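You operate a simulated robot arm through the tools that you are given. There is no shell and no other tool.

The job below is to be done with a simulated two-armed robot. You get a single attempt, and the scene is never put back.

TASK
Grind one turn of pepper fine, then grind the rest coarse.
Fine: set the grind dial before each lot; cover and drawer stay shut.

It is judged by the outcome, as a careful person would: the job done as asked, and still so three seconds after it is handed in. It fails if anything else is knocked over, pushed out of place, dropped, spilled or broken. Lids that push on must go on centred and level and be pressed home; caps that screw on are set level and turned clockwise until they are tight.

THE ROBOT
Two 6-joint arms with fingered hands on one trunk that stands fixed in place. Base frame: the origin is at the foot of the trunk, x ahead of it, y to its left, z up; the work surface is at about z = 800. Lengths are in mm, angles in degrees, forces in N, time in s.
The left shoulder is at [70, 191, 911], the right one opposite. Payload 4.7 kg a hand.
The tool frame of a hand sits at the grasp point between the pads (the TCP): z along the fingers, y along the line on which they close. The tips reach 36 mm beyond it. Largest opening 120 mm; the body of the gripper starts 42 mm behind the TCP. The gripper is a hand of 5 fingers: y runs from the thumb to the fingers, the wrist lies at [-18, -113, -198] in the tool frame, and closing takes about 1.5 s.
Orientation is that of the tool frame in the base frame, as [roll, pitch, yaw] about the fixed x, y, z axes, in that order (R = Rz(yaw) Ry(pitch) Rx(roll)). With the fingers straight down and the wrist toward the robot, the tool's x, y and z point along [0, 1, 0], [1, 0, 0] and [0, 0, -1] of the base frame.

THE INTERFACE
- The arms move only by the tool drive_tool. It takes "left_series", "right_series" or both (then of equal length, played together; a hand with none holds still); each is a list of rows, each a list of 7 numbers: the shift along the tool's x, y, z in mm, then the turn, a rotation vector about the tool's x, y, z in degrees, then the gripper command, from -1 (fully open) to 1 (shut), values between in proportion. In form: [[tx, ty, tz, wx, wy, wz, hand], ...]. A call has 1 to 20 rows; each row is the pose to reach, as a shift and turn from the pose commanded when the call began, along the tool's axes at that moment. Rows are played at 5 a second. More than 50 mm and 8.6 degrees between two rows, or a gripper value outside its range, and nothing of the call is played. Where a pose cannot be reached the arm comes as near as it can. A force on the tool above 40 N (or 10 N above the force at the start of the call, whichever is more), or a blocked arm, ends the call early, and 0.2 s more pass. The fingers move at their own pace (about 45 mm/s each) and stop on an object; they squeeze with about 33 N. The grip force told is the motor's: it shows also when the fingers shut on nothing. Time passes only in rows, and 0.2 s behind the last, so rows that repeat a pose let the fingers close. It gives the time, the measured TCP pose, the force on the tool (base axes), the opening and the grip force at its end, in the units of the frame above (readings bear some noise), with the torque about the TCP (base axes, N m) and any sound that the robot's microphone picked up, and new pictures: "views" is both (left out), scene, wrist or none (wrist: the cameras of the hands that moved).
- Cameras (640 x 400 px; columns grow to the right, rows downward): "scene" is now at [132.8, 42.2, 1175.4]; the picture's right is [0.45, -0.89, 0.00], its down [-0.19, -0.10, -0.98] and it looks along [0.87, 0.44, -0.21] (base axes); focal length 260 px, centre (320, 200). "left" rides on the left gripper at [-73, -91, -143] in its tool frame; the picture's right is [-0.80, -0.28, 0.53], its down [0.53, -0.73, 0.42] and it looks along [0.27, 0.62, 0.74] (tool axes); focal length 234 px, centre (320, 200). "right" rides on the right gripper at [72, -91, -143] in its tool frame; the picture's right is [-0.80, 0.28, -0.53], its down [-0.53, -0.73, 0.42] and it looks along [-0.27, 0.62, 0.74] (tool axes); focal length 234 px, centre (320, 200). There is no depth. A picture from a camera that has moved, and an enlarged one, comes with that camera's place and axes in the base frame and with its lens.
- lift_body(by): slides the trunk up (or, below 0, down) by that many mm; the arms and the scene camera ride with it, the base frame stays. It gives what a move gives, with no picture.
- set_grasp(shape, hand): the hand has 5 fingers and takes this shape, open, in about a second: jaw (thumb against the fingers, like two jaws); tri (thumb and two fingers); tip (a fingertip pinch); poke (one finger out to press); point (the index stretched); flat (the hand flat); cup (the hand cupped); fist (a fist). The gripper value then closes the fingers along that shape, each until it touches; the sizes above hold for jaw. It gives what a move gives, with no picture.
- turn_head(pan, tilt): turns the head with the scene camera to pan (to the left, within 86 degrees either way) and tilt (down, from -29 to 69), counted from straight ahead of the robot. It gives what a move gives, and a new picture of the scene camera.
- enlarge(camera, box): a new picture of the part [left, top, right, bottom] of that camera's present view, enlarged. No time passes.
- sign_off(): hands the job in; it is judged then, once.

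Nothing tells you positions but the pictures and the camera data. Unless the task says otherwise, let go and move clear before handing in.

The tools are called as name(argument=value, ...) on one line, values as JSON. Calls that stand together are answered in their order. drive_tool: Moves the arms, as the interface text tells. Its arguments: {"type":"object","properties":{"left_series":{"type":"array","items":{"type":"array","items":{"type":"number"}}},"right_series":{"type":"array","items":{"type":"array","items":{"type":"number"}}},"views":{"type":"string","enum":["both","scene","wrist","none"]}},"required":[]} The other tools are called the same way: lift_body (by) slides the trunk up or down; set_grasp (shape, hand) gives the hand a shape; turn_head (pan, tilt) turns the head that bears the scene camera; enlarge (camera, box) takes an enlarged picture of a part of a camera's view; sign_off () hands the job in.

At the start:

```text
clock: 0.0
left_tool_pos: [381.0, 450.7, 1167.5]
left_tool_rot: [-180.0, 0.0, 90.0]
left_contact_force: [0.0, 0.3, 0.3]
left_wrist_torque: [-0.07, -0.02, 0.01]
left_gripper_width: 119.3
left_finger_force: 0.0
left_shape: jaw
right_tool_pos: [709.6, 48.5, 1201.1]
right_tool_rot: [-180.0, 0.0, 89.9]
right_contact_force: [-1.0, 0.8, 0.2]
right_wrist_torque: [0.01, 0.01, -0.01]
right_gripper_width: 119.7
right_finger_force: 0.1
right_shape: jaw
trunk travel left (down, up): [-388.0, 552.0]
head pan, tilt: [27.0, 12.1]
```

scene: 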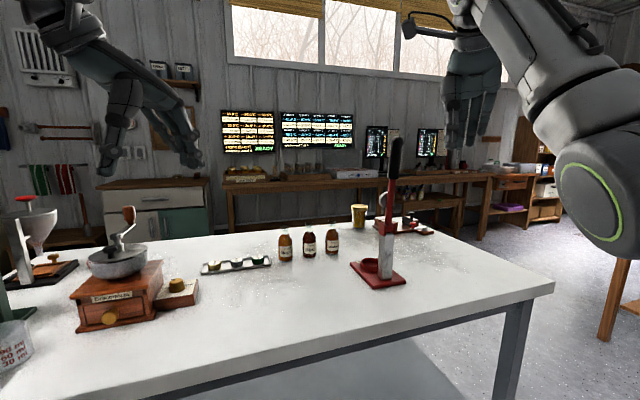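
right: 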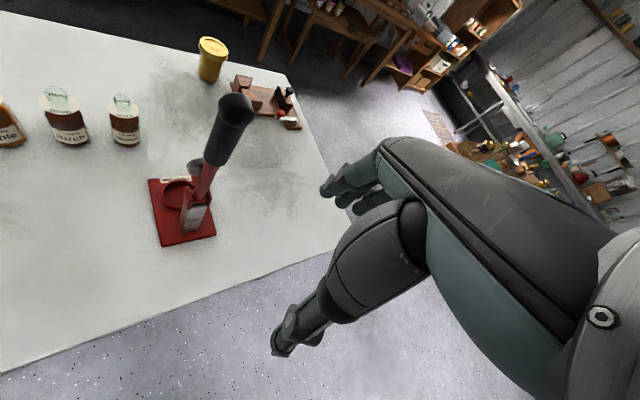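
left: 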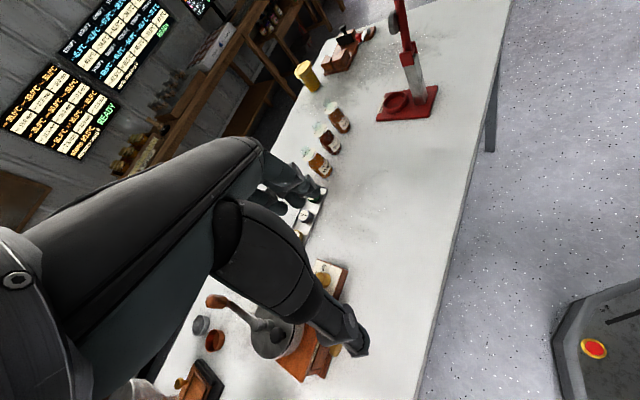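

I see a wooden box grinder with a metal bowl and crank on the left of the table, and a small block with a brass knob beside it, which is probably the grind dial. I'll look closer before moving.

enlarge(camera="scene", box=[60, 190, 220, 340])

turn_head(pan=50, tilt=30)

```text
2.67 times, centred on (140, 265) of scene
camera zoom: at [132.8, 42.2, 1175.4], right [0.45, -0.89, 0.0], down [-0.19, -0.1, -0.98], along [0.87, 0.44, -0.21], focal length 693 px, centre (800, 27)
```

zoom: 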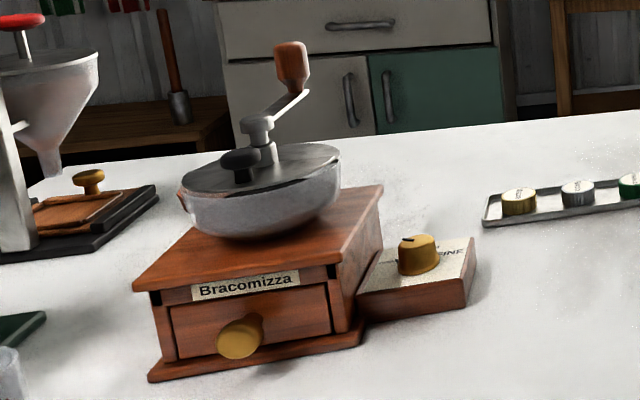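

```text
clock: 0.9
left_tool_pos: [380.4, 450.7, 1167.6]
left_tool_rot: [-179.9, 0.0, 90.1]
left_contact_force: [0.4, 0.0, -0.6]
left_wrist_torque: [0.02, -0.03, 0.03]
left_gripper_width: 119.5
left_finger_force: 0.2
left_shape: jaw
right_tool_pos: [707.7, 47.6, 1200.0]
right_tool_rot: [-180.0, 0.0, 90.0]
right_contact_force: [0.0, 0.9, 0.1]
right_wrist_torque: [0.0, 0.0, 0.01]
right_gripper_width: 119.6
right_finger_force: 0.0
right_shape: jaw
trunk travel left (down, up): [-388.0, 552.0]
head pan, tilt: [50.0, 30.0]
camera scene: at [107.9, 69.1, 1146.6], right [0.77, -0.64, 0.0], down [-0.32, -0.38, -0.87], along [0.56, 0.66, -0.5], focal length 260 px, centre (320, 200)
```

scene: 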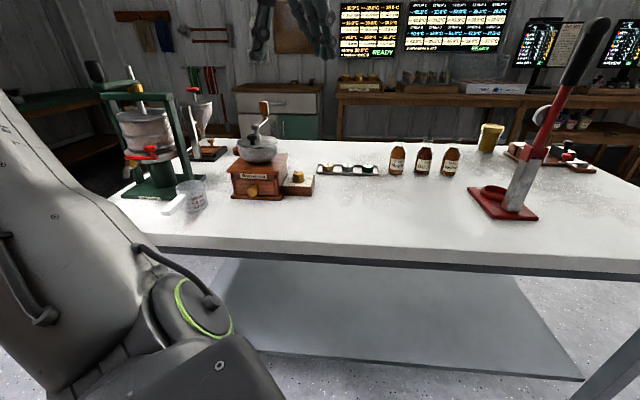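

The grinder (Bracomizza box, crank on top) and its dial block are in view. I'll enlarge both to read the dial and the crank.

enlarge(camera="scene", box=[220, 90, 330, 210])

enlarge(camera="scene", box=[275, 160, 325, 200])

enlarge(camera="left", box=[180, 240, 380, 400])

```text
3.33 times, centred on (275, 150) of scene
camera zoom: at [107.9, 69.1, 1146.6], right [0.77, -0.64, 0.0], down [-0.32, -0.38, -0.87], along [0.56, 0.66, -0.5], focal length 866 px, centre (470, 367)
```

zoom: 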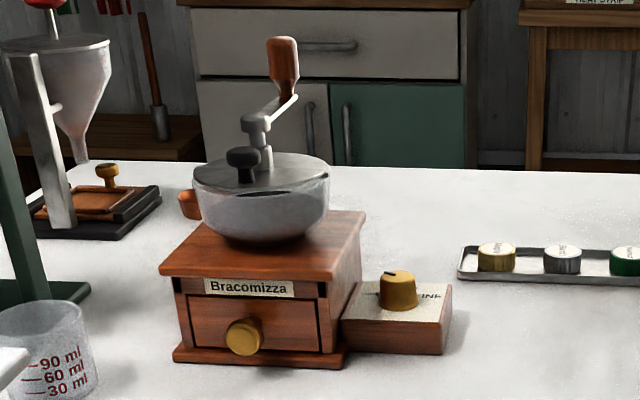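

```text
10.00 times, centred on (300, 180) of scene
camera zoom: at [107.9, 69.1, 1146.6], right [0.77, -0.64, 0.0], down [-0.32, -0.38, -0.87], along [0.56, 0.66, -0.5], focal length 2597 px, centre (520, 400)
```

zoom: 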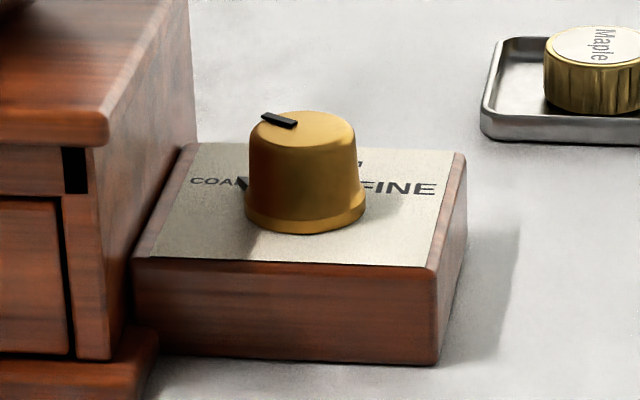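

```text
2.50 times, centred on (280, 320) of left
camera zoom: at [289.0, 377.5, 1310.8], right [-0.28, -0.8, -0.53], down [-0.73, 0.53, -0.42], along [0.62, 0.27, -0.74], focal length 585 px, centre (420, -100)
```

zoom: 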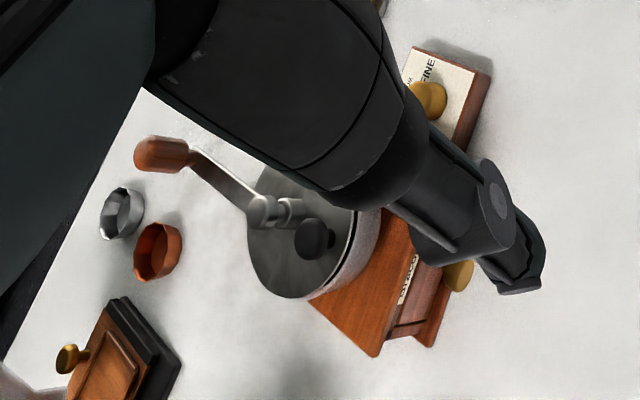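

The grinder sits at about (414, 688), turned 45°, with its top at z≈880, the crank hub at z≈970 and the handle at about (480, 755, 1000). The dial knob is at about (483, 609, 842). I'll bring the left hand closer so its camera can read the dial.

drive_tool(left_series=[[20, 6, 25, 0, 0, 0, -1], [45, 13, 55, 0, 0, 0, -1], [70, 20, 85, 0, 0, 0, -1], [90, 27, 115, 0, 0, 0, -1], [110, 33, 145, 0, 0, 0, -1], [129, 39, 167, 0, 0, 0, -1], [129, 39, 167, 0, 0, 0, -1]], views="both")

```text
clock: 2.5
left_tool_pos: [446.0, 494.2, 1049.4]
left_tool_rot: [179.9, 0.0, 90.0]
left_contact_force: [0.3, -0.4, -0.3]
left_wrist_torque: [0.01, 0.03, 0.02]
left_gripper_width: 119.9
left_finger_force: 0.1
left_shape: jaw
left hand out of reach, approached as far as the arm can: row 3, 4, 5, 6, 7
right_tool_pos: [709.1, 47.8, 1200.2]
right_tool_rot: [-180.0, 0.1, 90.0]
right_contact_force: [0.4, 0.8, 0.0]
right_wrist_torque: [-0.03, 0.03, 0.03]
right_gripper_width: 120.0
right_finger_force: 0.1
right_shape: jaw
trunk travel left (down, up): [-388.0, 552.0]
head pan, tilt: [50.0, 30.0]
camera scene: at [108.3, 69.4, 1146.5], right [0.77, -0.64, 0.0], down [-0.32, -0.38, -0.87], along [0.56, 0.66, -0.5], focal length 260 px, centre (320, 200)
camera left: at [353.4, 420.4, 1192.6], right [-0.28, -0.8, -0.53], down [-0.73, 0.53, -0.42], along [0.62, 0.27, -0.74], focal length 234 px, centre (320, 200)
```

scene: 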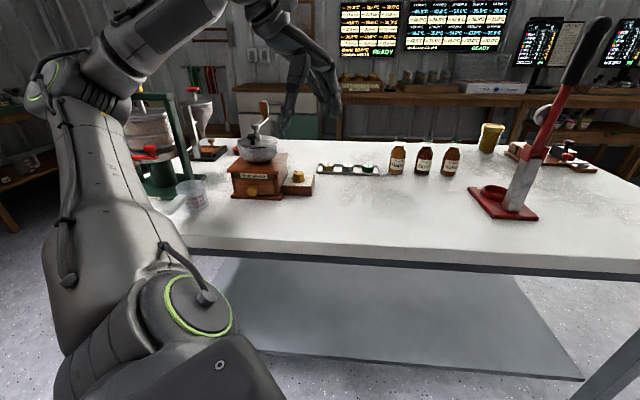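
left: 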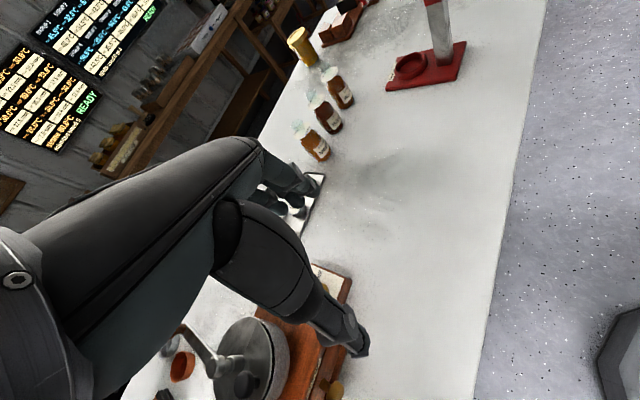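

That pose was too close to the shoulder to reach. I'll raise the hand, lower the trunk by 200 mm for more room, and try again.

drive_tool(left_series=[[80, 26, 110, 0, 0, 0, -1], [40, 10, 70, 0, 0, 0, -1], [10, 0, 30, 0, 0, 0, -1], [0, 0, 0, 0, 0, 0, -1], [0, 0, 0, 0, 0, 0, -1]], views="none")

```text
refused: row 1 steps farther than a row can; nothing moved
```

The shift is measured from the current pose, so I'll go straight up in small steps.

drive_tool(left_series=[[0, 0, -40, 0, 0, 0, -1], [0, 0, -80, 0, 0, 0, -1], [0, 0, -120, 0, 0, 0, -1], [0, 0, -120, 0, 0, 0, -1]], views="none")

```text
clock: 3.5
left_tool_pos: [422.0, 517.5, 1119.6]
left_tool_rot: [-180.0, 0.0, 89.8]
left_contact_force: [-0.7, -0.4, -0.3]
left_wrist_torque: [0.0, -0.04, 0.02]
left_gripper_width: 119.9
left_finger_force: 0.0
left_shape: jaw
left hand out of reach, approached as far as the arm can: row 2, 3, 4
right_tool_pos: [709.8, 47.7, 1200.5]
right_tool_rot: [179.9, -0.1, 90.1]
right_contact_force: [-0.5, -0.2, 0.1]
right_wrist_torque: [0.01, 0.0, 0.01]
right_gripper_width: 119.8
right_finger_force: 0.0
right_shape: jaw
trunk travel left (down, up): [-388.0, 552.0]
head pan, tilt: [50.0, 30.0]
```

The limit looks like it depends on the hand's yaw, so I'll turn the hand so its wrist points back toward the left shoulder (yaw +45°).

drive_tool(left_series=[[-20, 0, 0, 0, 0, -8, -1], [-40, 5, 0, 0, 0, -16, -1], [-40, 10, 0, 0, 0, -24, -1], [-40, 10, 0, 0, 0, -32, -1], [-40, 10, 0, 0, 0, -40, -1], [-40, 10, 0, 0, 0, -45, -1], [-40, 10, 0, 0, 0, -45, -1]], views="both")

```text
clock: 5.1
left_tool_pos: [430.0, 493.1, 1091.4]
left_tool_rot: [-174.7, 9.8, 129.8]
left_contact_force: [3.9, 1.7, -2.6]
left_wrist_torque: [-0.19, 0.24, -0.08]
left_gripper_width: 119.9
left_finger_force: 0.2
left_shape: jaw
left hand out of reach, approached as far as the arm can: row 1, 2, 3, 4, 5, 6, 7
right_tool_pos: [707.7, 48.4, 1201.9]
right_tool_rot: [179.9, -0.1, 90.0]
right_contact_force: [-0.8, 0.2, 0.5]
right_wrist_torque: [-0.01, -0.02, -0.01]
right_gripper_width: 119.8
right_finger_force: 0.0
right_shape: jaw
trunk travel left (down, up): [-388.0, 552.0]
head pan, tilt: [50.0, 30.0]
camera scene: at [106.8, 69.1, 1146.7], right [0.77, -0.64, 0.0], down [-0.32, -0.38, -0.87], along [0.56, 0.66, -0.5], focal length 260 px, centre (320, 200)
camera left: at [397.1, 407.2, 1251.9], right [0.31, -0.88, -0.35], down [-0.89, -0.14, -0.44], along [0.34, 0.45, -0.82], focal length 234 px, centre (320, 200)
```

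scene: 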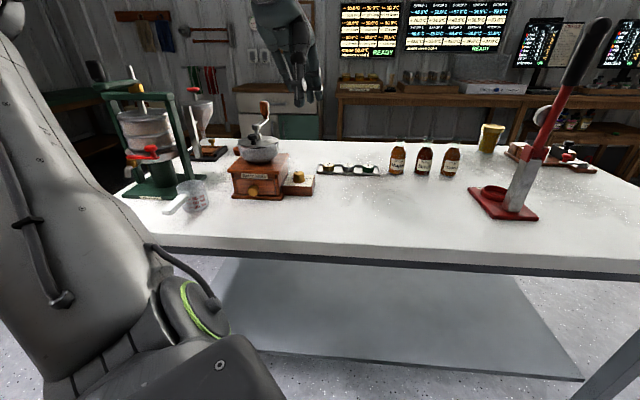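
left: 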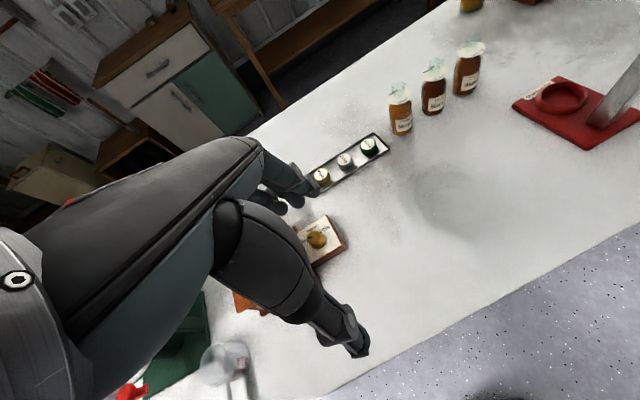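

The hand tilts when it gets this close in. I'll lower the trunk by 150 mm so the arm has to stretch out more, then level the hand.

lift_body(by=-150)

drive_tool(left_series=[[0, 0, 0, 0, 0, 0, -1], [0, 0, 0, 0, 0, 0, -1], [0, 0, 0, 0, 0, 0, -1]], views="none")

```text
clock: 6.8
left_tool_pos: [417.8, 492.2, 963.0]
left_tool_rot: [180.0, 0.1, 135.1]
left_contact_force: [0.9, -0.1, 0.4]
left_wrist_torque: [-0.01, -0.01, -0.02]
left_gripper_width: 119.7
left_finger_force: 0.1
left_shape: jaw
right_tool_pos: [708.5, 47.4, 1051.3]
right_tool_rot: [179.9, 0.1, 90.0]
right_contact_force: [-0.3, -0.1, 0.1]
right_wrist_torque: [0.0, 0.03, -0.02]
right_gripper_width: 119.6
right_finger_force: 0.1
right_shape: jaw
trunk travel left (down, up): [-238.0, 702.0]
head pan, tilt: [50.0, 30.0]
```

```text
clock: 7.6
left_tool_pos: [418.0, 492.0, 963.2]
left_tool_rot: [-179.9, 0.1, 135.0]
left_contact_force: [0.1, -0.6, 0.8]
left_wrist_torque: [-0.01, -0.01, -0.03]
left_gripper_width: 119.9
left_finger_force: 0.0
left_shape: jaw
right_tool_pos: [709.8, 48.2, 1051.6]
right_tool_rot: [-180.0, 0.0, 90.0]
right_contact_force: [-0.9, -0.1, 0.7]
right_wrist_torque: [-0.02, -0.01, 0.01]
right_gripper_width: 119.6
right_finger_force: 0.0
right_shape: jaw
trunk travel left (down, up): [-238.0, 702.0]
head pan, tilt: [50.0, 30.0]
```

The hand is now level at yaw 135. I'll move it outward toward the dial along the hand's own axis.

drive_tool(left_series=[[8, 26, 0, 0, 0, 0, -1], [16, 53, 0, 0, 0, 0, -1], [24, 79, 0, 0, 0, 0, -1], [32, 100, 0, 0, 0, 0, -1], [32, 100, 0, 0, 0, 0, -1]], views="both")

```text
clock: 8.8
left_tool_pos: [466.3, 588.6, 965.1]
left_tool_rot: [180.0, 0.0, 135.0]
left_contact_force: [0.4, 0.4, 0.2]
left_wrist_torque: [0.03, 0.01, -0.02]
left_gripper_width: 120.0
left_finger_force: 0.0
left_shape: jaw
right_tool_pos: [708.9, 47.7, 1051.1]
right_tool_rot: [-179.9, 0.0, 90.1]
right_contact_force: [-1.1, -0.2, 0.4]
right_wrist_torque: [-0.01, 0.01, 0.0]
right_gripper_width: 119.7
right_finger_force: 0.1
right_shape: jaw
trunk travel left (down, up): [-238.0, 702.0]
head pan, tilt: [50.0, 30.0]
camera scene: at [107.8, 69.0, 996.6], right [0.77, -0.64, 0.0], down [-0.32, -0.38, -0.87], along [0.56, 0.66, -0.5], focal length 260 px, centre (320, 200)
camera left: at [452.3, 472.0, 1107.6], right [0.37, -0.77, -0.52], down [-0.89, -0.14, -0.43], along [0.25, 0.63, -0.74], focal length 234 px, centre (320, 200)
```

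scene: 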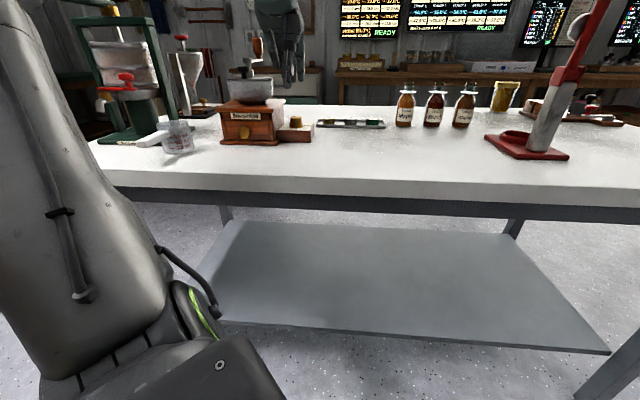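
left: 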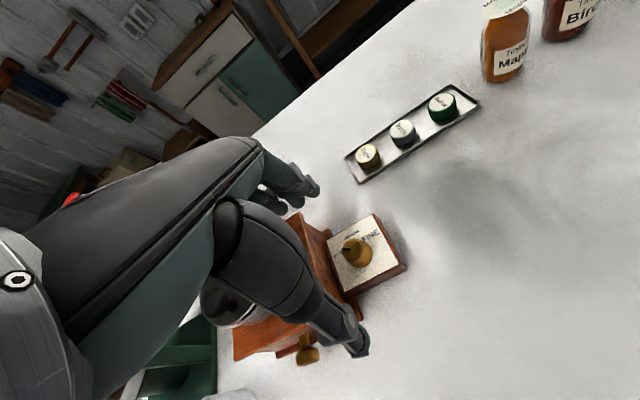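

Good, the hand is at (466, 589, 965) and level, and the dial is in plain sight. I'll enlarge the dial.

enlarge(camera="left", box=[320, 205, 420, 295])

enlarge(camera="left", box=[200, 180, 420, 380])

enlarge(camera="scene", box=[200, 20, 330, 160])

```text
4.44 times, centred on (370, 250) of left
camera zoom: at [452.3, 472.0, 1107.6], right [0.37, -0.77, -0.52], down [-0.89, -0.14, -0.43], along [0.25, 0.63, -0.74], focal length 1041 px, centre (98, -22)
```

zoom: 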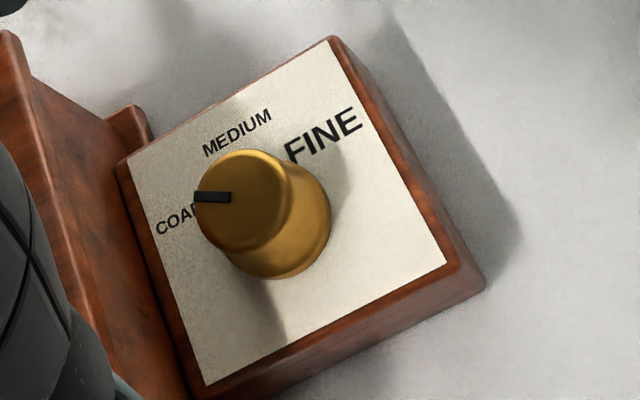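

```text
2.00 times, centred on (310, 280) of left
camera zoom: at [452.3, 472.0, 1107.6], right [0.37, -0.77, -0.52], down [-0.89, -0.14, -0.43], along [0.25, 0.63, -0.74], focal length 468 px, centre (340, 40)
```

zoom: 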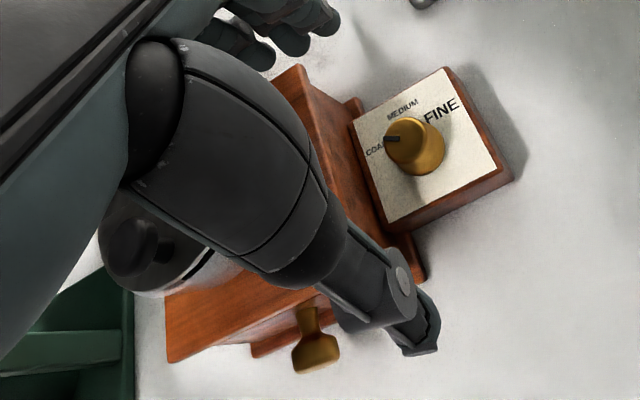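

```text
2.86 times, centred on (265, 90) of scene
camera zoom: at [107.8, 69.0, 996.6], right [0.77, -0.64, 0.0], down [-0.32, -0.38, -0.87], along [0.56, 0.66, -0.5], focal length 742 px, centre (477, 514)
```

zoom: 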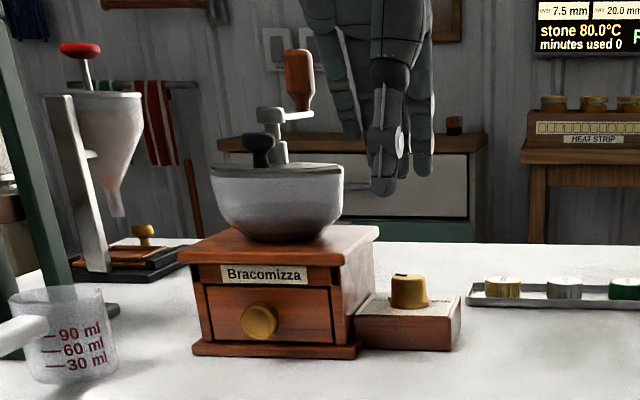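

The dial is marked COARSE at left (−60°), MEDIUM at the back and FINE at right (+60°), and the pointer is now on COARSE. The full hand is wide and would sit close to the grinder box, so I'll check what the narrower pinch shape looks like.

set_grasp(shape="tip", hand="left")

enlarge(camera="left", box=[180, 150, 420, 380])

enlarge(camera="scene", box=[220, 0, 340, 120])

```text
clock: 9.7
left_tool_pos: [465.3, 588.6, 964.9]
left_tool_rot: [-180.0, 0.2, 135.0]
left_contact_force: [-0.3, 0.3, -0.2]
left_wrist_torque: [0.01, -0.02, 0.0]
left_gripper_width: 119.9
left_finger_force: 0.1
left_shape: tip
right_tool_pos: [709.0, 48.7, 1051.0]
right_tool_rot: [180.0, 0.0, 90.0]
right_contact_force: [-0.7, -0.7, -1.2]
right_wrist_torque: [0.02, -0.03, 0.01]
right_gripper_width: 119.7
right_finger_force: 0.0
right_shape: jaw
trunk travel left (down, up): [-238.0, 702.0]
head pan, tilt: [50.0, 30.0]
```

```text
1.74 times, centred on (300, 265) of left
camera zoom: at [452.3, 472.0, 1107.4], right [0.37, -0.77, -0.52], down [-0.89, -0.14, -0.42], along [0.25, 0.63, -0.74], focal length 407 px, centre (355, 87)
```

zoom: 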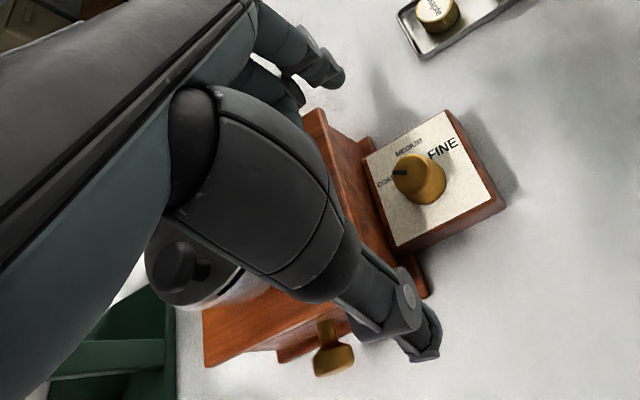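

```text
3.33 times, centred on (280, 60) of scene
camera zoom: at [107.8, 69.2, 996.5], right [0.77, -0.64, 0.0], down [-0.32, -0.38, -0.87], along [0.56, 0.66, -0.5], focal length 866 px, centre (453, 667)
```

zoom: 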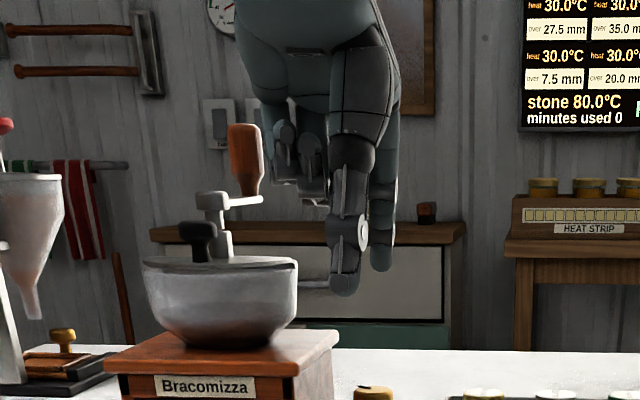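

In the pinch shape the index and thumb hang straight down at x≈0 and the other fingers are curled up on the grinder side. I'll move to clear space right of the dial and test how far the hand can yaw at low height.

drive_tool(left_series=[[-22, 8, 21, 0, 0, 0, -1], [-44, 16, 43, 0, 0, 0, -1], [-66, 25, 65, 0, 0, 0, -1], [-66, 25, 65, 0, 0, 8, -1], [-66, 25, 65, 0, 0, 16, -1], [-66, 25, 65, 0, 0, 24, -1], [-66, 25, 65, 0, 0, 32, -1], [-66, 25, 65, 0, 0, 40, -1], [-66, 25, 65, 0, 0, 48, -1], [-66, 25, 65, 0, 0, 56, -1], [-66, 25, 65, 0, 0, 56, -1]], views="both")

```text
clock: 12.1
left_tool_pos: [530.4, 554.9, 898.9]
left_tool_rot: [179.9, 0.0, 78.9]
left_contact_force: [-0.1, -0.1, 0.5]
left_wrist_torque: [-0.02, 0.02, 0.0]
left_gripper_width: 119.8
left_finger_force: 0.0
left_shape: tip
left hand out of reach, approached as far as the arm can: row 3
right_tool_pos: [708.8, 49.0, 1050.0]
right_tool_rot: [-180.0, 0.0, 90.1]
right_contact_force: [-0.9, 0.5, 0.1]
right_wrist_torque: [0.0, 0.01, -0.02]
right_gripper_width: 119.6
right_finger_force: 0.0
right_shape: jaw
trunk travel left (down, up): [-238.0, 702.0]
head pan, tilt: [50.0, 30.0]
camera scene: at [107.8, 69.2, 996.6], right [0.77, -0.64, 0.0], down [-0.32, -0.38, -0.87], along [0.56, 0.66, -0.5], focal length 260 px, centre (320, 200)
camera left: at [425.2, 501.9, 1041.3], right [-0.43, -0.74, -0.52], down [-0.62, 0.66, -0.43], along [0.66, 0.14, -0.74], focal length 234 px, centre (320, 200)
```

scene: 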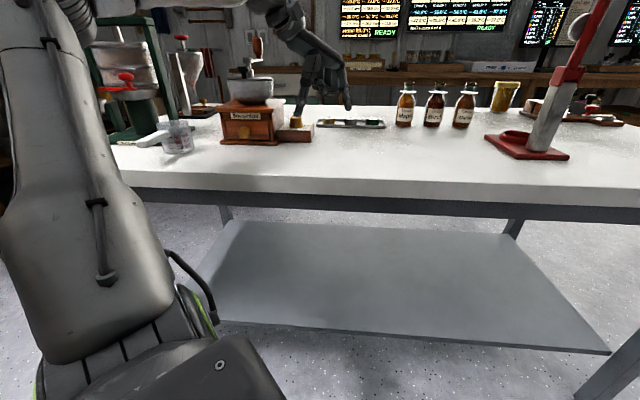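
left: 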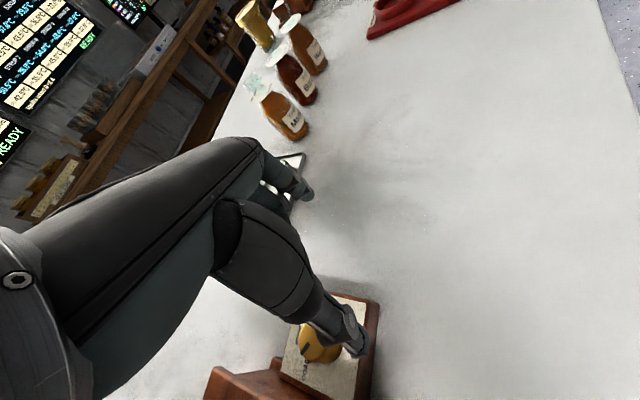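

Yaw 79 works there. Now I'll test the other direction, toward yaw ~190, in clear space beside the dial.

drive_tool(left_series=[[8, -12, -13, 0, 0, -8, -1], [16, -23, -25, 0, 0, -16, -1], [16, -23, -25, 0, 0, -24, -1], [16, -23, -25, 0, 0, -32, -1], [16, -23, -25, 0, 0, -40, -1], [16, -23, -25, 0, 0, -48, -1], [16, -23, -25, 0, 0, -56, -1], [16, -23, -25, 0, 0, -64, -1], [16, -23, -25, 0, 0, -72, -1], [16, -23, -25, 0, 0, -80, -1], [16, -23, -25, 0, 0, -88, -1], [16, -23, -25, 0, 0, -96, -1], [16, -23, -25, 0, 0, -104, -1], [16, -23, -25, 0, 0, -112, -1], [16, -23, -25, 0, 0, -112, -1]], views="both")

```text
clock: 14.7
left_tool_pos: [474.9, 604.9, 907.0]
left_tool_rot: [179.9, 1.0, 173.1]
left_contact_force: [42.2, -38.8, 6.6]
left_wrist_torque: [0.94, 0.63, -0.97]
left_gripper_width: 115.5
left_finger_force: 0.0
left_shape: tip
left hand out of reach, approached as far as the arm can: row 9, 10, 11, 12, 13
right_tool_pos: [712.0, 45.4, 1048.6]
right_tool_rot: [-179.8, -0.3, 90.0]
right_contact_force: [-0.1, 0.0, 0.7]
right_wrist_torque: [-0.01, -0.03, 0.0]
right_gripper_width: 119.7
right_finger_force: 0.0
right_shape: jaw
trunk travel left (down, up): [-238.0, 702.0]
head pan, tilt: [50.0, 30.0]
stopped in row 13 (left hand): the force on the tool passed its limit at 48 N (the readings are from after the stop); the commanded pose is now the measured one
camera scene: at [112.5, 63.7, 996.5], right [0.76, -0.65, -0.01], down [-0.33, -0.38, -0.87], along [0.56, 0.66, -0.5], focal length 260 px, centre (320, 200)
camera left: at [532.6, 504.9, 1050.4], right [0.77, -0.37, -0.51], down [-0.61, -0.66, -0.43], along [-0.18, 0.65, -0.74], focal length 234 px, centre (320, 200)
```

scene: 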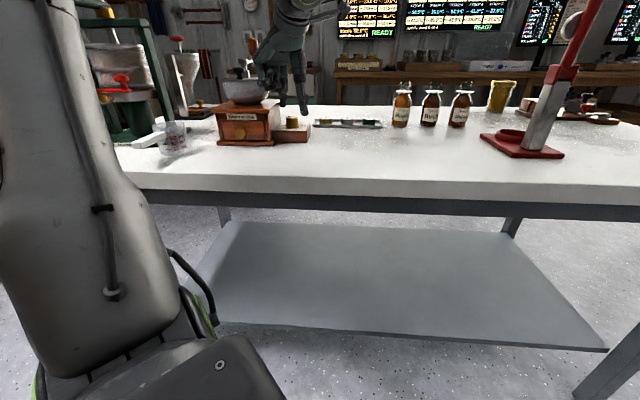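
left: 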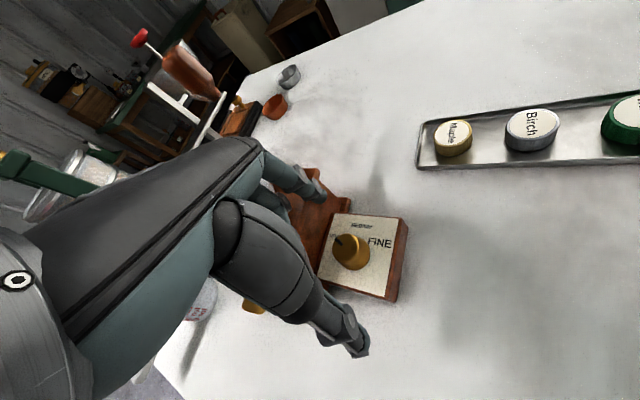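

The hand drifted toward the bowl when it ran out of reach, and it touched the grinder. I'll back straight off away from it and turn back to yaw ~135.

drive_tool(left_series=[[-14, -10, -5, 0, 0, 6, -1], [-28, -20, -12, 0, 0, 14, -1], [-41, -30, -20, 0, 0, 22, -1], [-41, -30, -25, 0, 0, 30, -1], [-41, -30, -30, 0, 0, 38, -1], [-41, -30, -40, 0, 0, 38, -1], [-41, -30, -40, 0, 0, 38, -1]], views="both")

enlarge(camera="scene", box=[200, 20, 330, 160])

enlarge(camera="left", box=[260, 200, 420, 320])

```text
clock: 16.3
left_tool_pos: [506.6, 578.0, 944.7]
left_tool_rot: [179.6, 0.6, 135.5]
left_contact_force: [0.5, 0.5, -0.6]
left_wrist_torque: [0.0, 0.03, 0.02]
left_gripper_width: 119.7
left_finger_force: 0.1
left_shape: tip
left hand out of reach, approached as far as the arm can: row 1, 2, 3
right_tool_pos: [708.8, 48.4, 1050.6]
right_tool_rot: [180.0, 0.0, 90.0]
right_contact_force: [0.8, 0.8, -0.1]
right_wrist_torque: [0.03, 0.03, 0.04]
right_gripper_width: 119.6
right_finger_force: 0.0
right_shape: jaw
trunk travel left (down, up): [-238.0, 702.0]
head pan, tilt: [50.0, 30.0]
camera scene: at [107.9, 69.4, 996.5], right [0.77, -0.64, 0.0], down [-0.32, -0.38, -0.87], along [0.56, 0.66, -0.5], focal length 260 px, centre (320, 200)
camera left: at [491.2, 461.5, 1088.7], right [0.38, -0.76, -0.52], down [-0.89, -0.15, -0.43], along [0.25, 0.63, -0.74], focal length 234 px, centre (320, 200)
```

scene: 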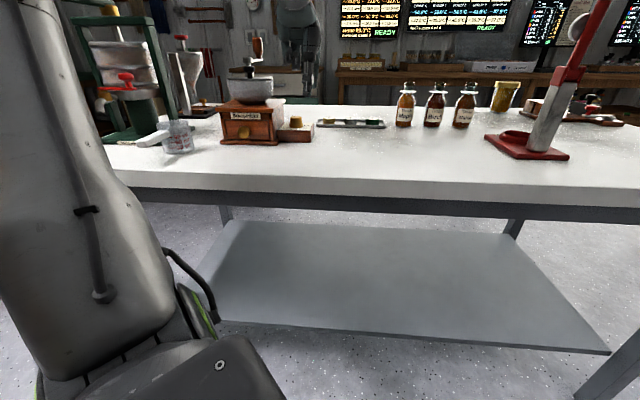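
left: 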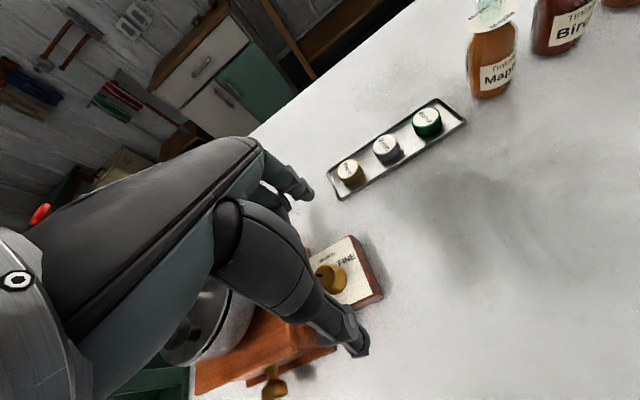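

```text
2.86 times, centred on (265, 90) of scene
camera zoom: at [107.9, 69.4, 996.5], right [0.77, -0.64, 0.0], down [-0.32, -0.38, -0.87], along [0.56, 0.66, -0.5], focal length 742 px, centre (477, 514)
```

zoom: 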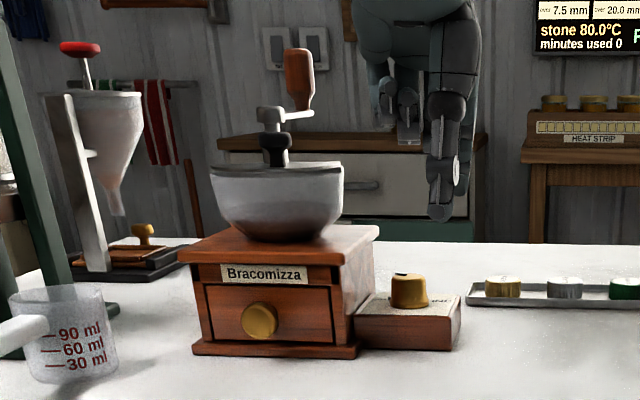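

```text
3.33 times, centred on (340, 260) of left
camera zoom: at [491.2, 461.5, 1088.7], right [0.38, -0.76, -0.52], down [-0.89, -0.15, -0.43], along [0.25, 0.63, -0.74], focal length 781 px, centre (253, 0)
```

zoom: 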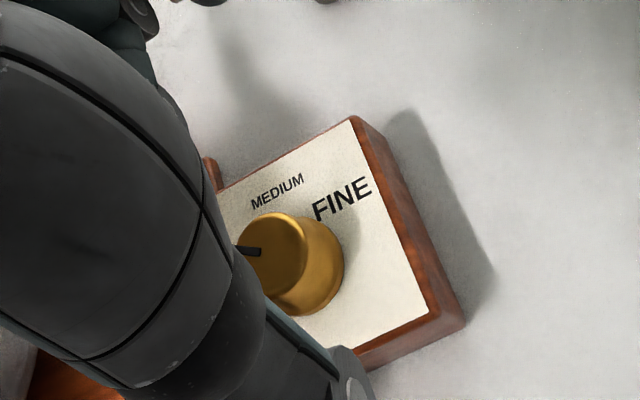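

The grinder hasn't shifted, but the cover's black knob seems to have moved a little round its axis. I'll look closely at the cover.

enlarge(camera="scene", box=[220, 50, 280, 110])

enlarge(camera="left", box=[140, 250, 280, 390])

```text
6.67 times, centred on (250, 80) of scene
camera zoom: at [107.9, 69.4, 996.5], right [0.77, -0.64, 0.0], down [-0.32, -0.38, -0.87], along [0.56, 0.66, -0.5], focal length 1731 px, centre (787, 1000)
```

zoom: 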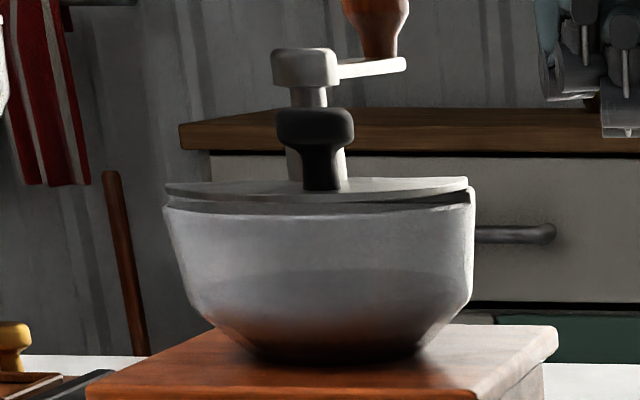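

```text
2.86 times, centred on (210, 320) of left
camera zoom: at [491.2, 461.5, 1088.7], right [0.38, -0.76, -0.52], down [-0.89, -0.15, -0.43], along [0.25, 0.63, -0.74], focal length 669 px, centre (634, -143)
```

zoom: 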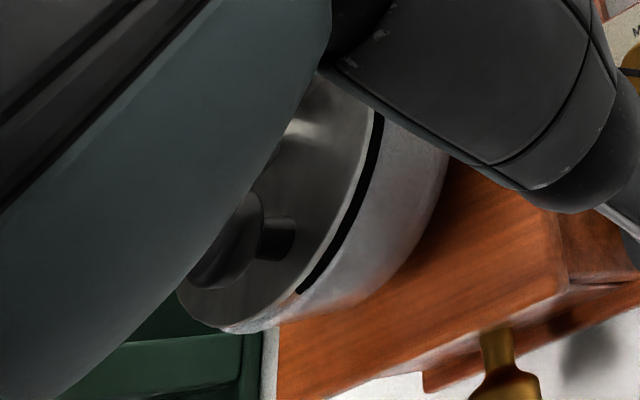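

The cover looks like a hatch that pivots about the shaft. I'll raise the trunk to its starting height to compare with the first picture.

lift_body(by=150)

enlarge(camera="scene", box=[220, 90, 330, 210])

enlarge(camera="scene", box=[230, 110, 290, 170])

```text
clock: 18.1
left_tool_pos: [507.2, 577.1, 1094.9]
left_tool_rot: [179.5, 0.6, 135.5]
left_contact_force: [-0.8, -0.1, -0.2]
left_wrist_torque: [-0.04, -0.02, 0.02]
left_gripper_width: 119.8
left_finger_force: 0.0
left_shape: tip
right_tool_pos: [709.8, 50.4, 1199.7]
right_tool_rot: [180.0, 0.1, 90.1]
right_contact_force: [0.2, 0.1, -0.3]
right_wrist_torque: [0.02, 0.0, 0.03]
right_gripper_width: 119.7
right_finger_force: 0.1
right_shape: jaw
trunk travel left (down, up): [-388.0, 552.0]
head pan, tilt: [50.0, 30.0]
```

```text
3.33 times, centred on (275, 150) of scene
camera zoom: at [108.1, 69.3, 1146.5], right [0.77, -0.64, 0.0], down [-0.32, -0.38, -0.87], along [0.56, 0.66, -0.5], focal length 866 px, centre (470, 367)
```

zoom: 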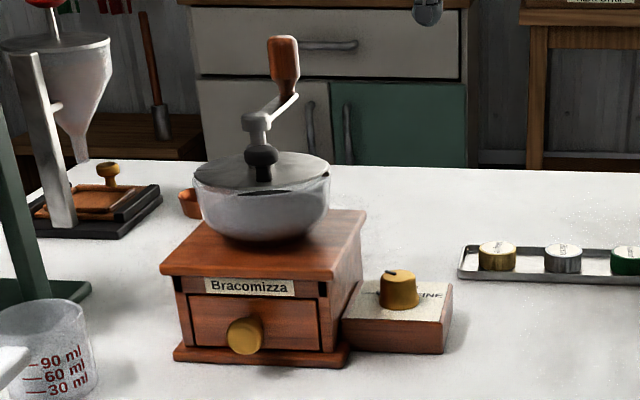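

```text
6.67 times, centred on (260, 140) of scene
camera zoom: at [108.1, 69.3, 1146.5], right [0.77, -0.64, 0.0], down [-0.32, -0.38, -0.87], along [0.56, 0.66, -0.5], focal length 1731 px, centre (720, 600)
```

zoom: 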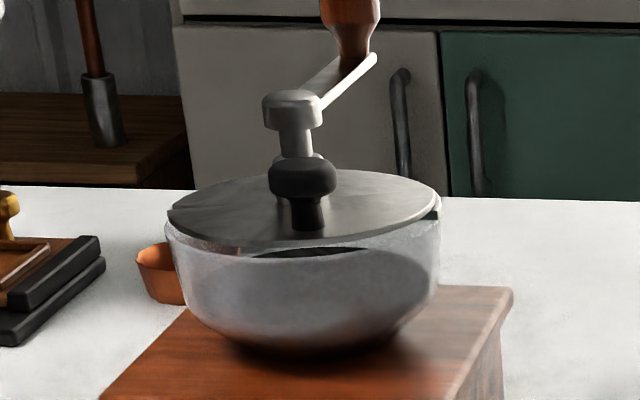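

The grinder and crank are unmoved, but the cover knob has turned about 20° from its front-centre closed position, so I'll push it back first. I'll check the poke shape for that.

set_grasp(shape="poke", hand="left")

turn_head(pan=50, tilt=15)

enlarge(camera="scene", box=[230, 60, 400, 210])

enlarge(camera="left", box=[180, 150, 420, 380])

```text
clock: 19.0
left_tool_pos: [505.3, 578.6, 1096.5]
left_tool_rot: [179.6, 0.5, 135.5]
left_contact_force: [0.0, 0.7, -0.6]
left_wrist_torque: [0.01, -0.02, 0.0]
left_gripper_width: 0.0
left_finger_force: 0.0
left_shape: poke
right_tool_pos: [708.3, 50.5, 1200.7]
right_tool_rot: [179.9, 0.0, 90.1]
right_contact_force: [-0.8, 0.3, -0.6]
right_wrist_torque: [-0.01, 0.04, 0.0]
right_gripper_width: 119.7
right_finger_force: 0.0
right_shape: jaw
trunk travel left (down, up): [-388.0, 552.0]
head pan, tilt: [50.0, 30.0]
```

```text
clock: 19.8
left_tool_pos: [506.3, 578.6, 1096.4]
left_tool_rot: [179.6, 0.7, 135.5]
left_contact_force: [-0.6, 0.8, 0.2]
left_wrist_torque: [-0.02, 0.0, -0.04]
left_gripper_width: 0.0
left_finger_force: 0.0
left_shape: poke
right_tool_pos: [708.7, 49.5, 1201.2]
right_tool_rot: [-180.0, 0.1, 90.2]
right_contact_force: [0.1, 0.9, -0.2]
right_wrist_torque: [-0.01, 0.01, -0.01]
right_gripper_width: 119.5
right_finger_force: 0.0
right_shape: jaw
trunk travel left (down, up): [-388.0, 552.0]
head pan, tilt: [50.0, 15.0]
camera scene: at [109.8, 71.5, 1170.7], right [0.77, -0.64, 0.0], down [-0.17, -0.2, -0.97], along [0.62, 0.74, -0.26], focal length 260 px, centre (320, 200)
```

scene: 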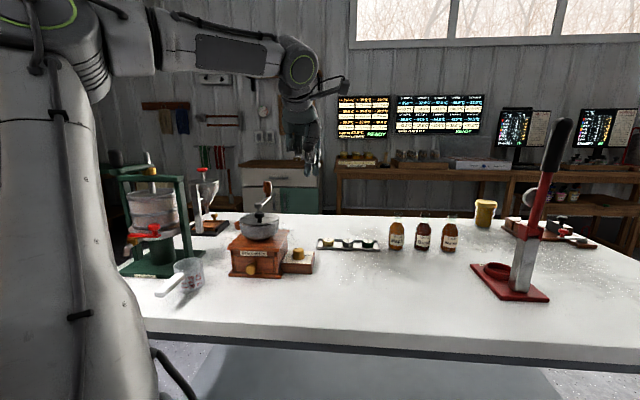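

```text
2.67 times, centred on (315, 135) of scene
camera zoom: at [109.8, 71.5, 1170.7], right [0.77, -0.64, 0.0], down [-0.17, -0.2, -0.97], along [0.62, 0.74, -0.26], focal length 693 px, centre (333, 373)
```

zoom: 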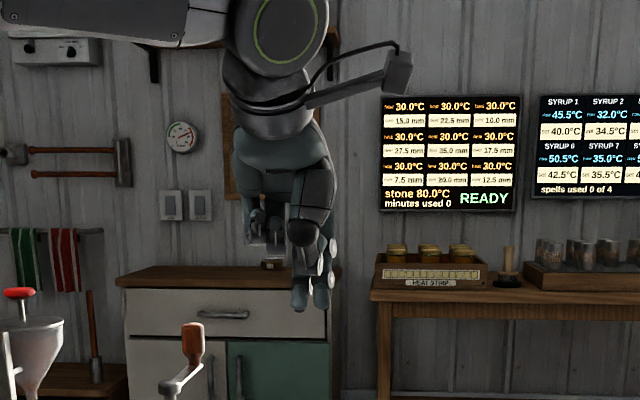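

```text
1.74 times, centred on (300, 265) of left
camera zoom: at [491.3, 461.2, 1238.7], right [0.38, -0.76, -0.52], down [-0.89, -0.15, -0.43], along [0.25, 0.63, -0.74], focal length 407 px, centre (355, 87)
```

zoom: 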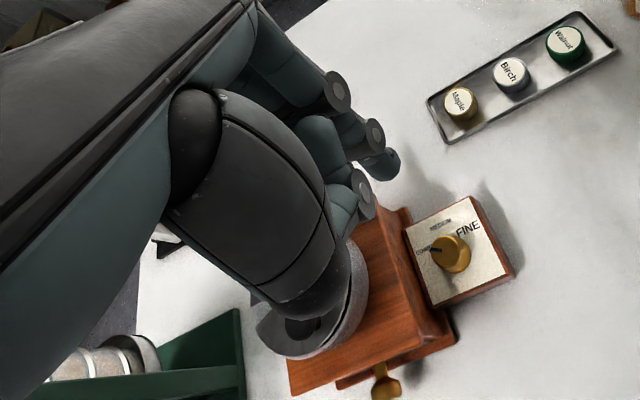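

I'll go back to the pinch shape, close it into a single prong, lower the trunk by 100 mm, and come in above the cover on the right side of the black knob.

set_grasp(shape="tip", hand="left")

lift_body(by=-80)

drive_tool(left_series=[[0, 0, 0, 0, 0, 0, 1], [0, 0, 0, 0, 0, 0, 1], [0, 0, 0, 0, 0, 0, 1], [0, 0, 0, 0, 0, 0, 1], [0, 0, 0, 0, 0, 0, 1], [0, 0, 0, 0, 0, 0, 1], [0, 0, 0, 0, 0, 0, 1], [0, 0, 0, 0, 0, 0, 1]], views="both")

enlarge(camera="scene", box=[230, 60, 400, 210])

enlarge(camera="left", box=[180, 150, 420, 380])

```text
clock: 20.7
left_tool_pos: [506.0, 577.2, 1096.5]
left_tool_rot: [179.6, 0.6, 135.5]
left_contact_force: [0.5, 0.7, 0.2]
left_wrist_torque: [-0.02, -0.01, -0.02]
left_gripper_width: 120.1
left_finger_force: 0.0
left_shape: tip
right_tool_pos: [709.8, 50.2, 1200.8]
right_tool_rot: [180.0, 0.0, 90.1]
right_contact_force: [0.0, -0.4, -0.7]
right_wrist_torque: [0.01, 0.01, 0.0]
right_gripper_width: 119.7
right_finger_force: 0.1
right_shape: jaw
trunk travel left (down, up): [-388.0, 552.0]
head pan, tilt: [50.0, 15.0]
```

```text
clock: 21.8
left_tool_pos: [505.8, 577.3, 1016.0]
left_tool_rot: [179.6, 0.6, 135.6]
left_contact_force: [-0.6, -0.2, 0.7]
left_wrist_torque: [-0.04, -0.03, 0.06]
left_gripper_width: 119.7
left_finger_force: 0.0
left_shape: tip
right_tool_pos: [708.6, 49.9, 1119.8]
right_tool_rot: [-179.9, 0.0, 90.1]
right_contact_force: [-0.2, -0.2, -0.2]
right_wrist_torque: [-0.03, -0.02, -0.01]
right_gripper_width: 119.9
right_finger_force: 0.1
right_shape: jaw
trunk travel left (down, up): [-308.0, 632.0]
head pan, tilt: [50.0, 15.0]
```

```text
clock: 23.6
left_tool_pos: [505.1, 577.9, 1015.4]
left_tool_rot: [179.7, 0.6, 135.5]
left_contact_force: [-0.3, -0.1, 0.1]
left_wrist_torque: [-0.01, 0.03, -0.04]
left_gripper_width: 0.2
left_finger_force: 33.2
left_shape: tip
right_tool_pos: [710.1, 49.6, 1122.3]
right_tool_rot: [180.0, 0.1, 90.1]
right_contact_force: [-0.2, 0.6, 1.3]
right_wrist_torque: [0.0, -0.02, -0.04]
right_gripper_width: 119.4
right_finger_force: 0.1
right_shape: jaw
trunk travel left (down, up): [-308.0, 632.0]
head pan, tilt: [50.0, 15.0]
camera scene: at [109.8, 71.4, 1090.7], right [0.77, -0.64, 0.0], down [-0.17, -0.2, -0.97], along [0.62, 0.74, -0.26], focal length 260 px, centre (320, 200)
camera left: at [491.3, 461.1, 1158.7], right [0.38, -0.76, -0.52], down [-0.89, -0.15, -0.44], along [0.25, 0.63, -0.74], focal length 234 px, centre (320, 200)
```

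scene: 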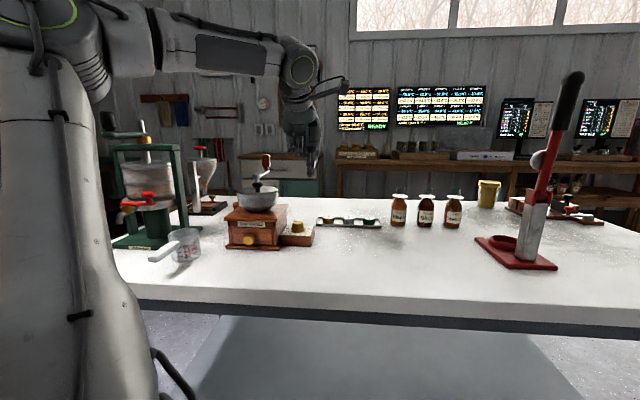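
left: 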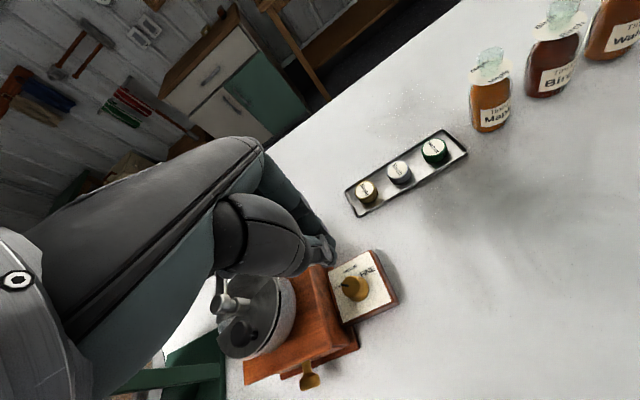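

```text
2.67 times, centred on (315, 135) of scene
camera zoom: at [109.8, 71.4, 1090.7], right [0.77, -0.64, 0.0], down [-0.17, -0.2, -0.97], along [0.62, 0.74, -0.26], focal length 693 px, centre (333, 373)
```

zoom: 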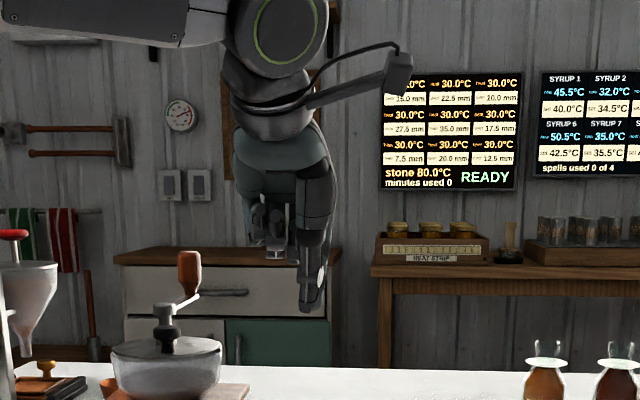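

```text
1.74 times, centred on (300, 265) of left
camera zoom: at [491.3, 461.1, 1158.7], right [0.38, -0.76, -0.52], down [-0.89, -0.15, -0.44], along [0.25, 0.63, -0.74], focal length 407 px, centre (355, 87)
```

zoom: 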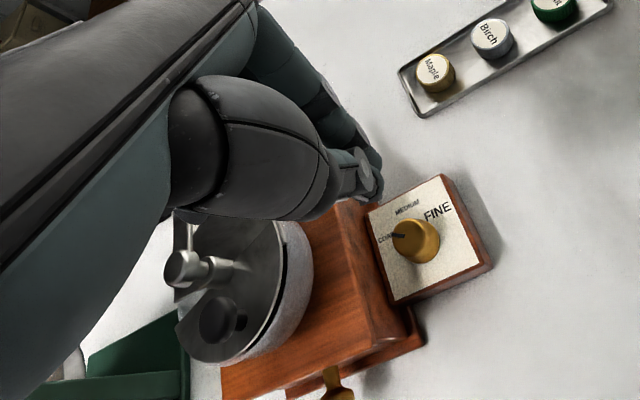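

This view shows the cover from above, so I'll enlarge it.

enlarge(camera="left", box=[205, 260, 305, 370])

```text
3.64 times, centred on (255, 315) of left
camera zoom: at [491.3, 461.1, 1158.7], right [0.38, -0.76, -0.52], down [-0.89, -0.15, -0.44], along [0.25, 0.63, -0.74], focal length 852 px, centre (556, -218)
```

zoom: 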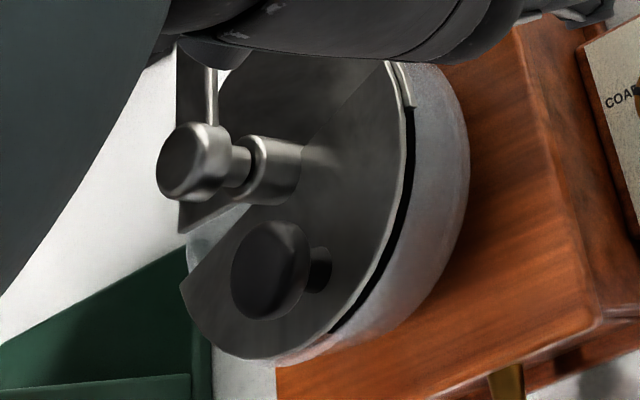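

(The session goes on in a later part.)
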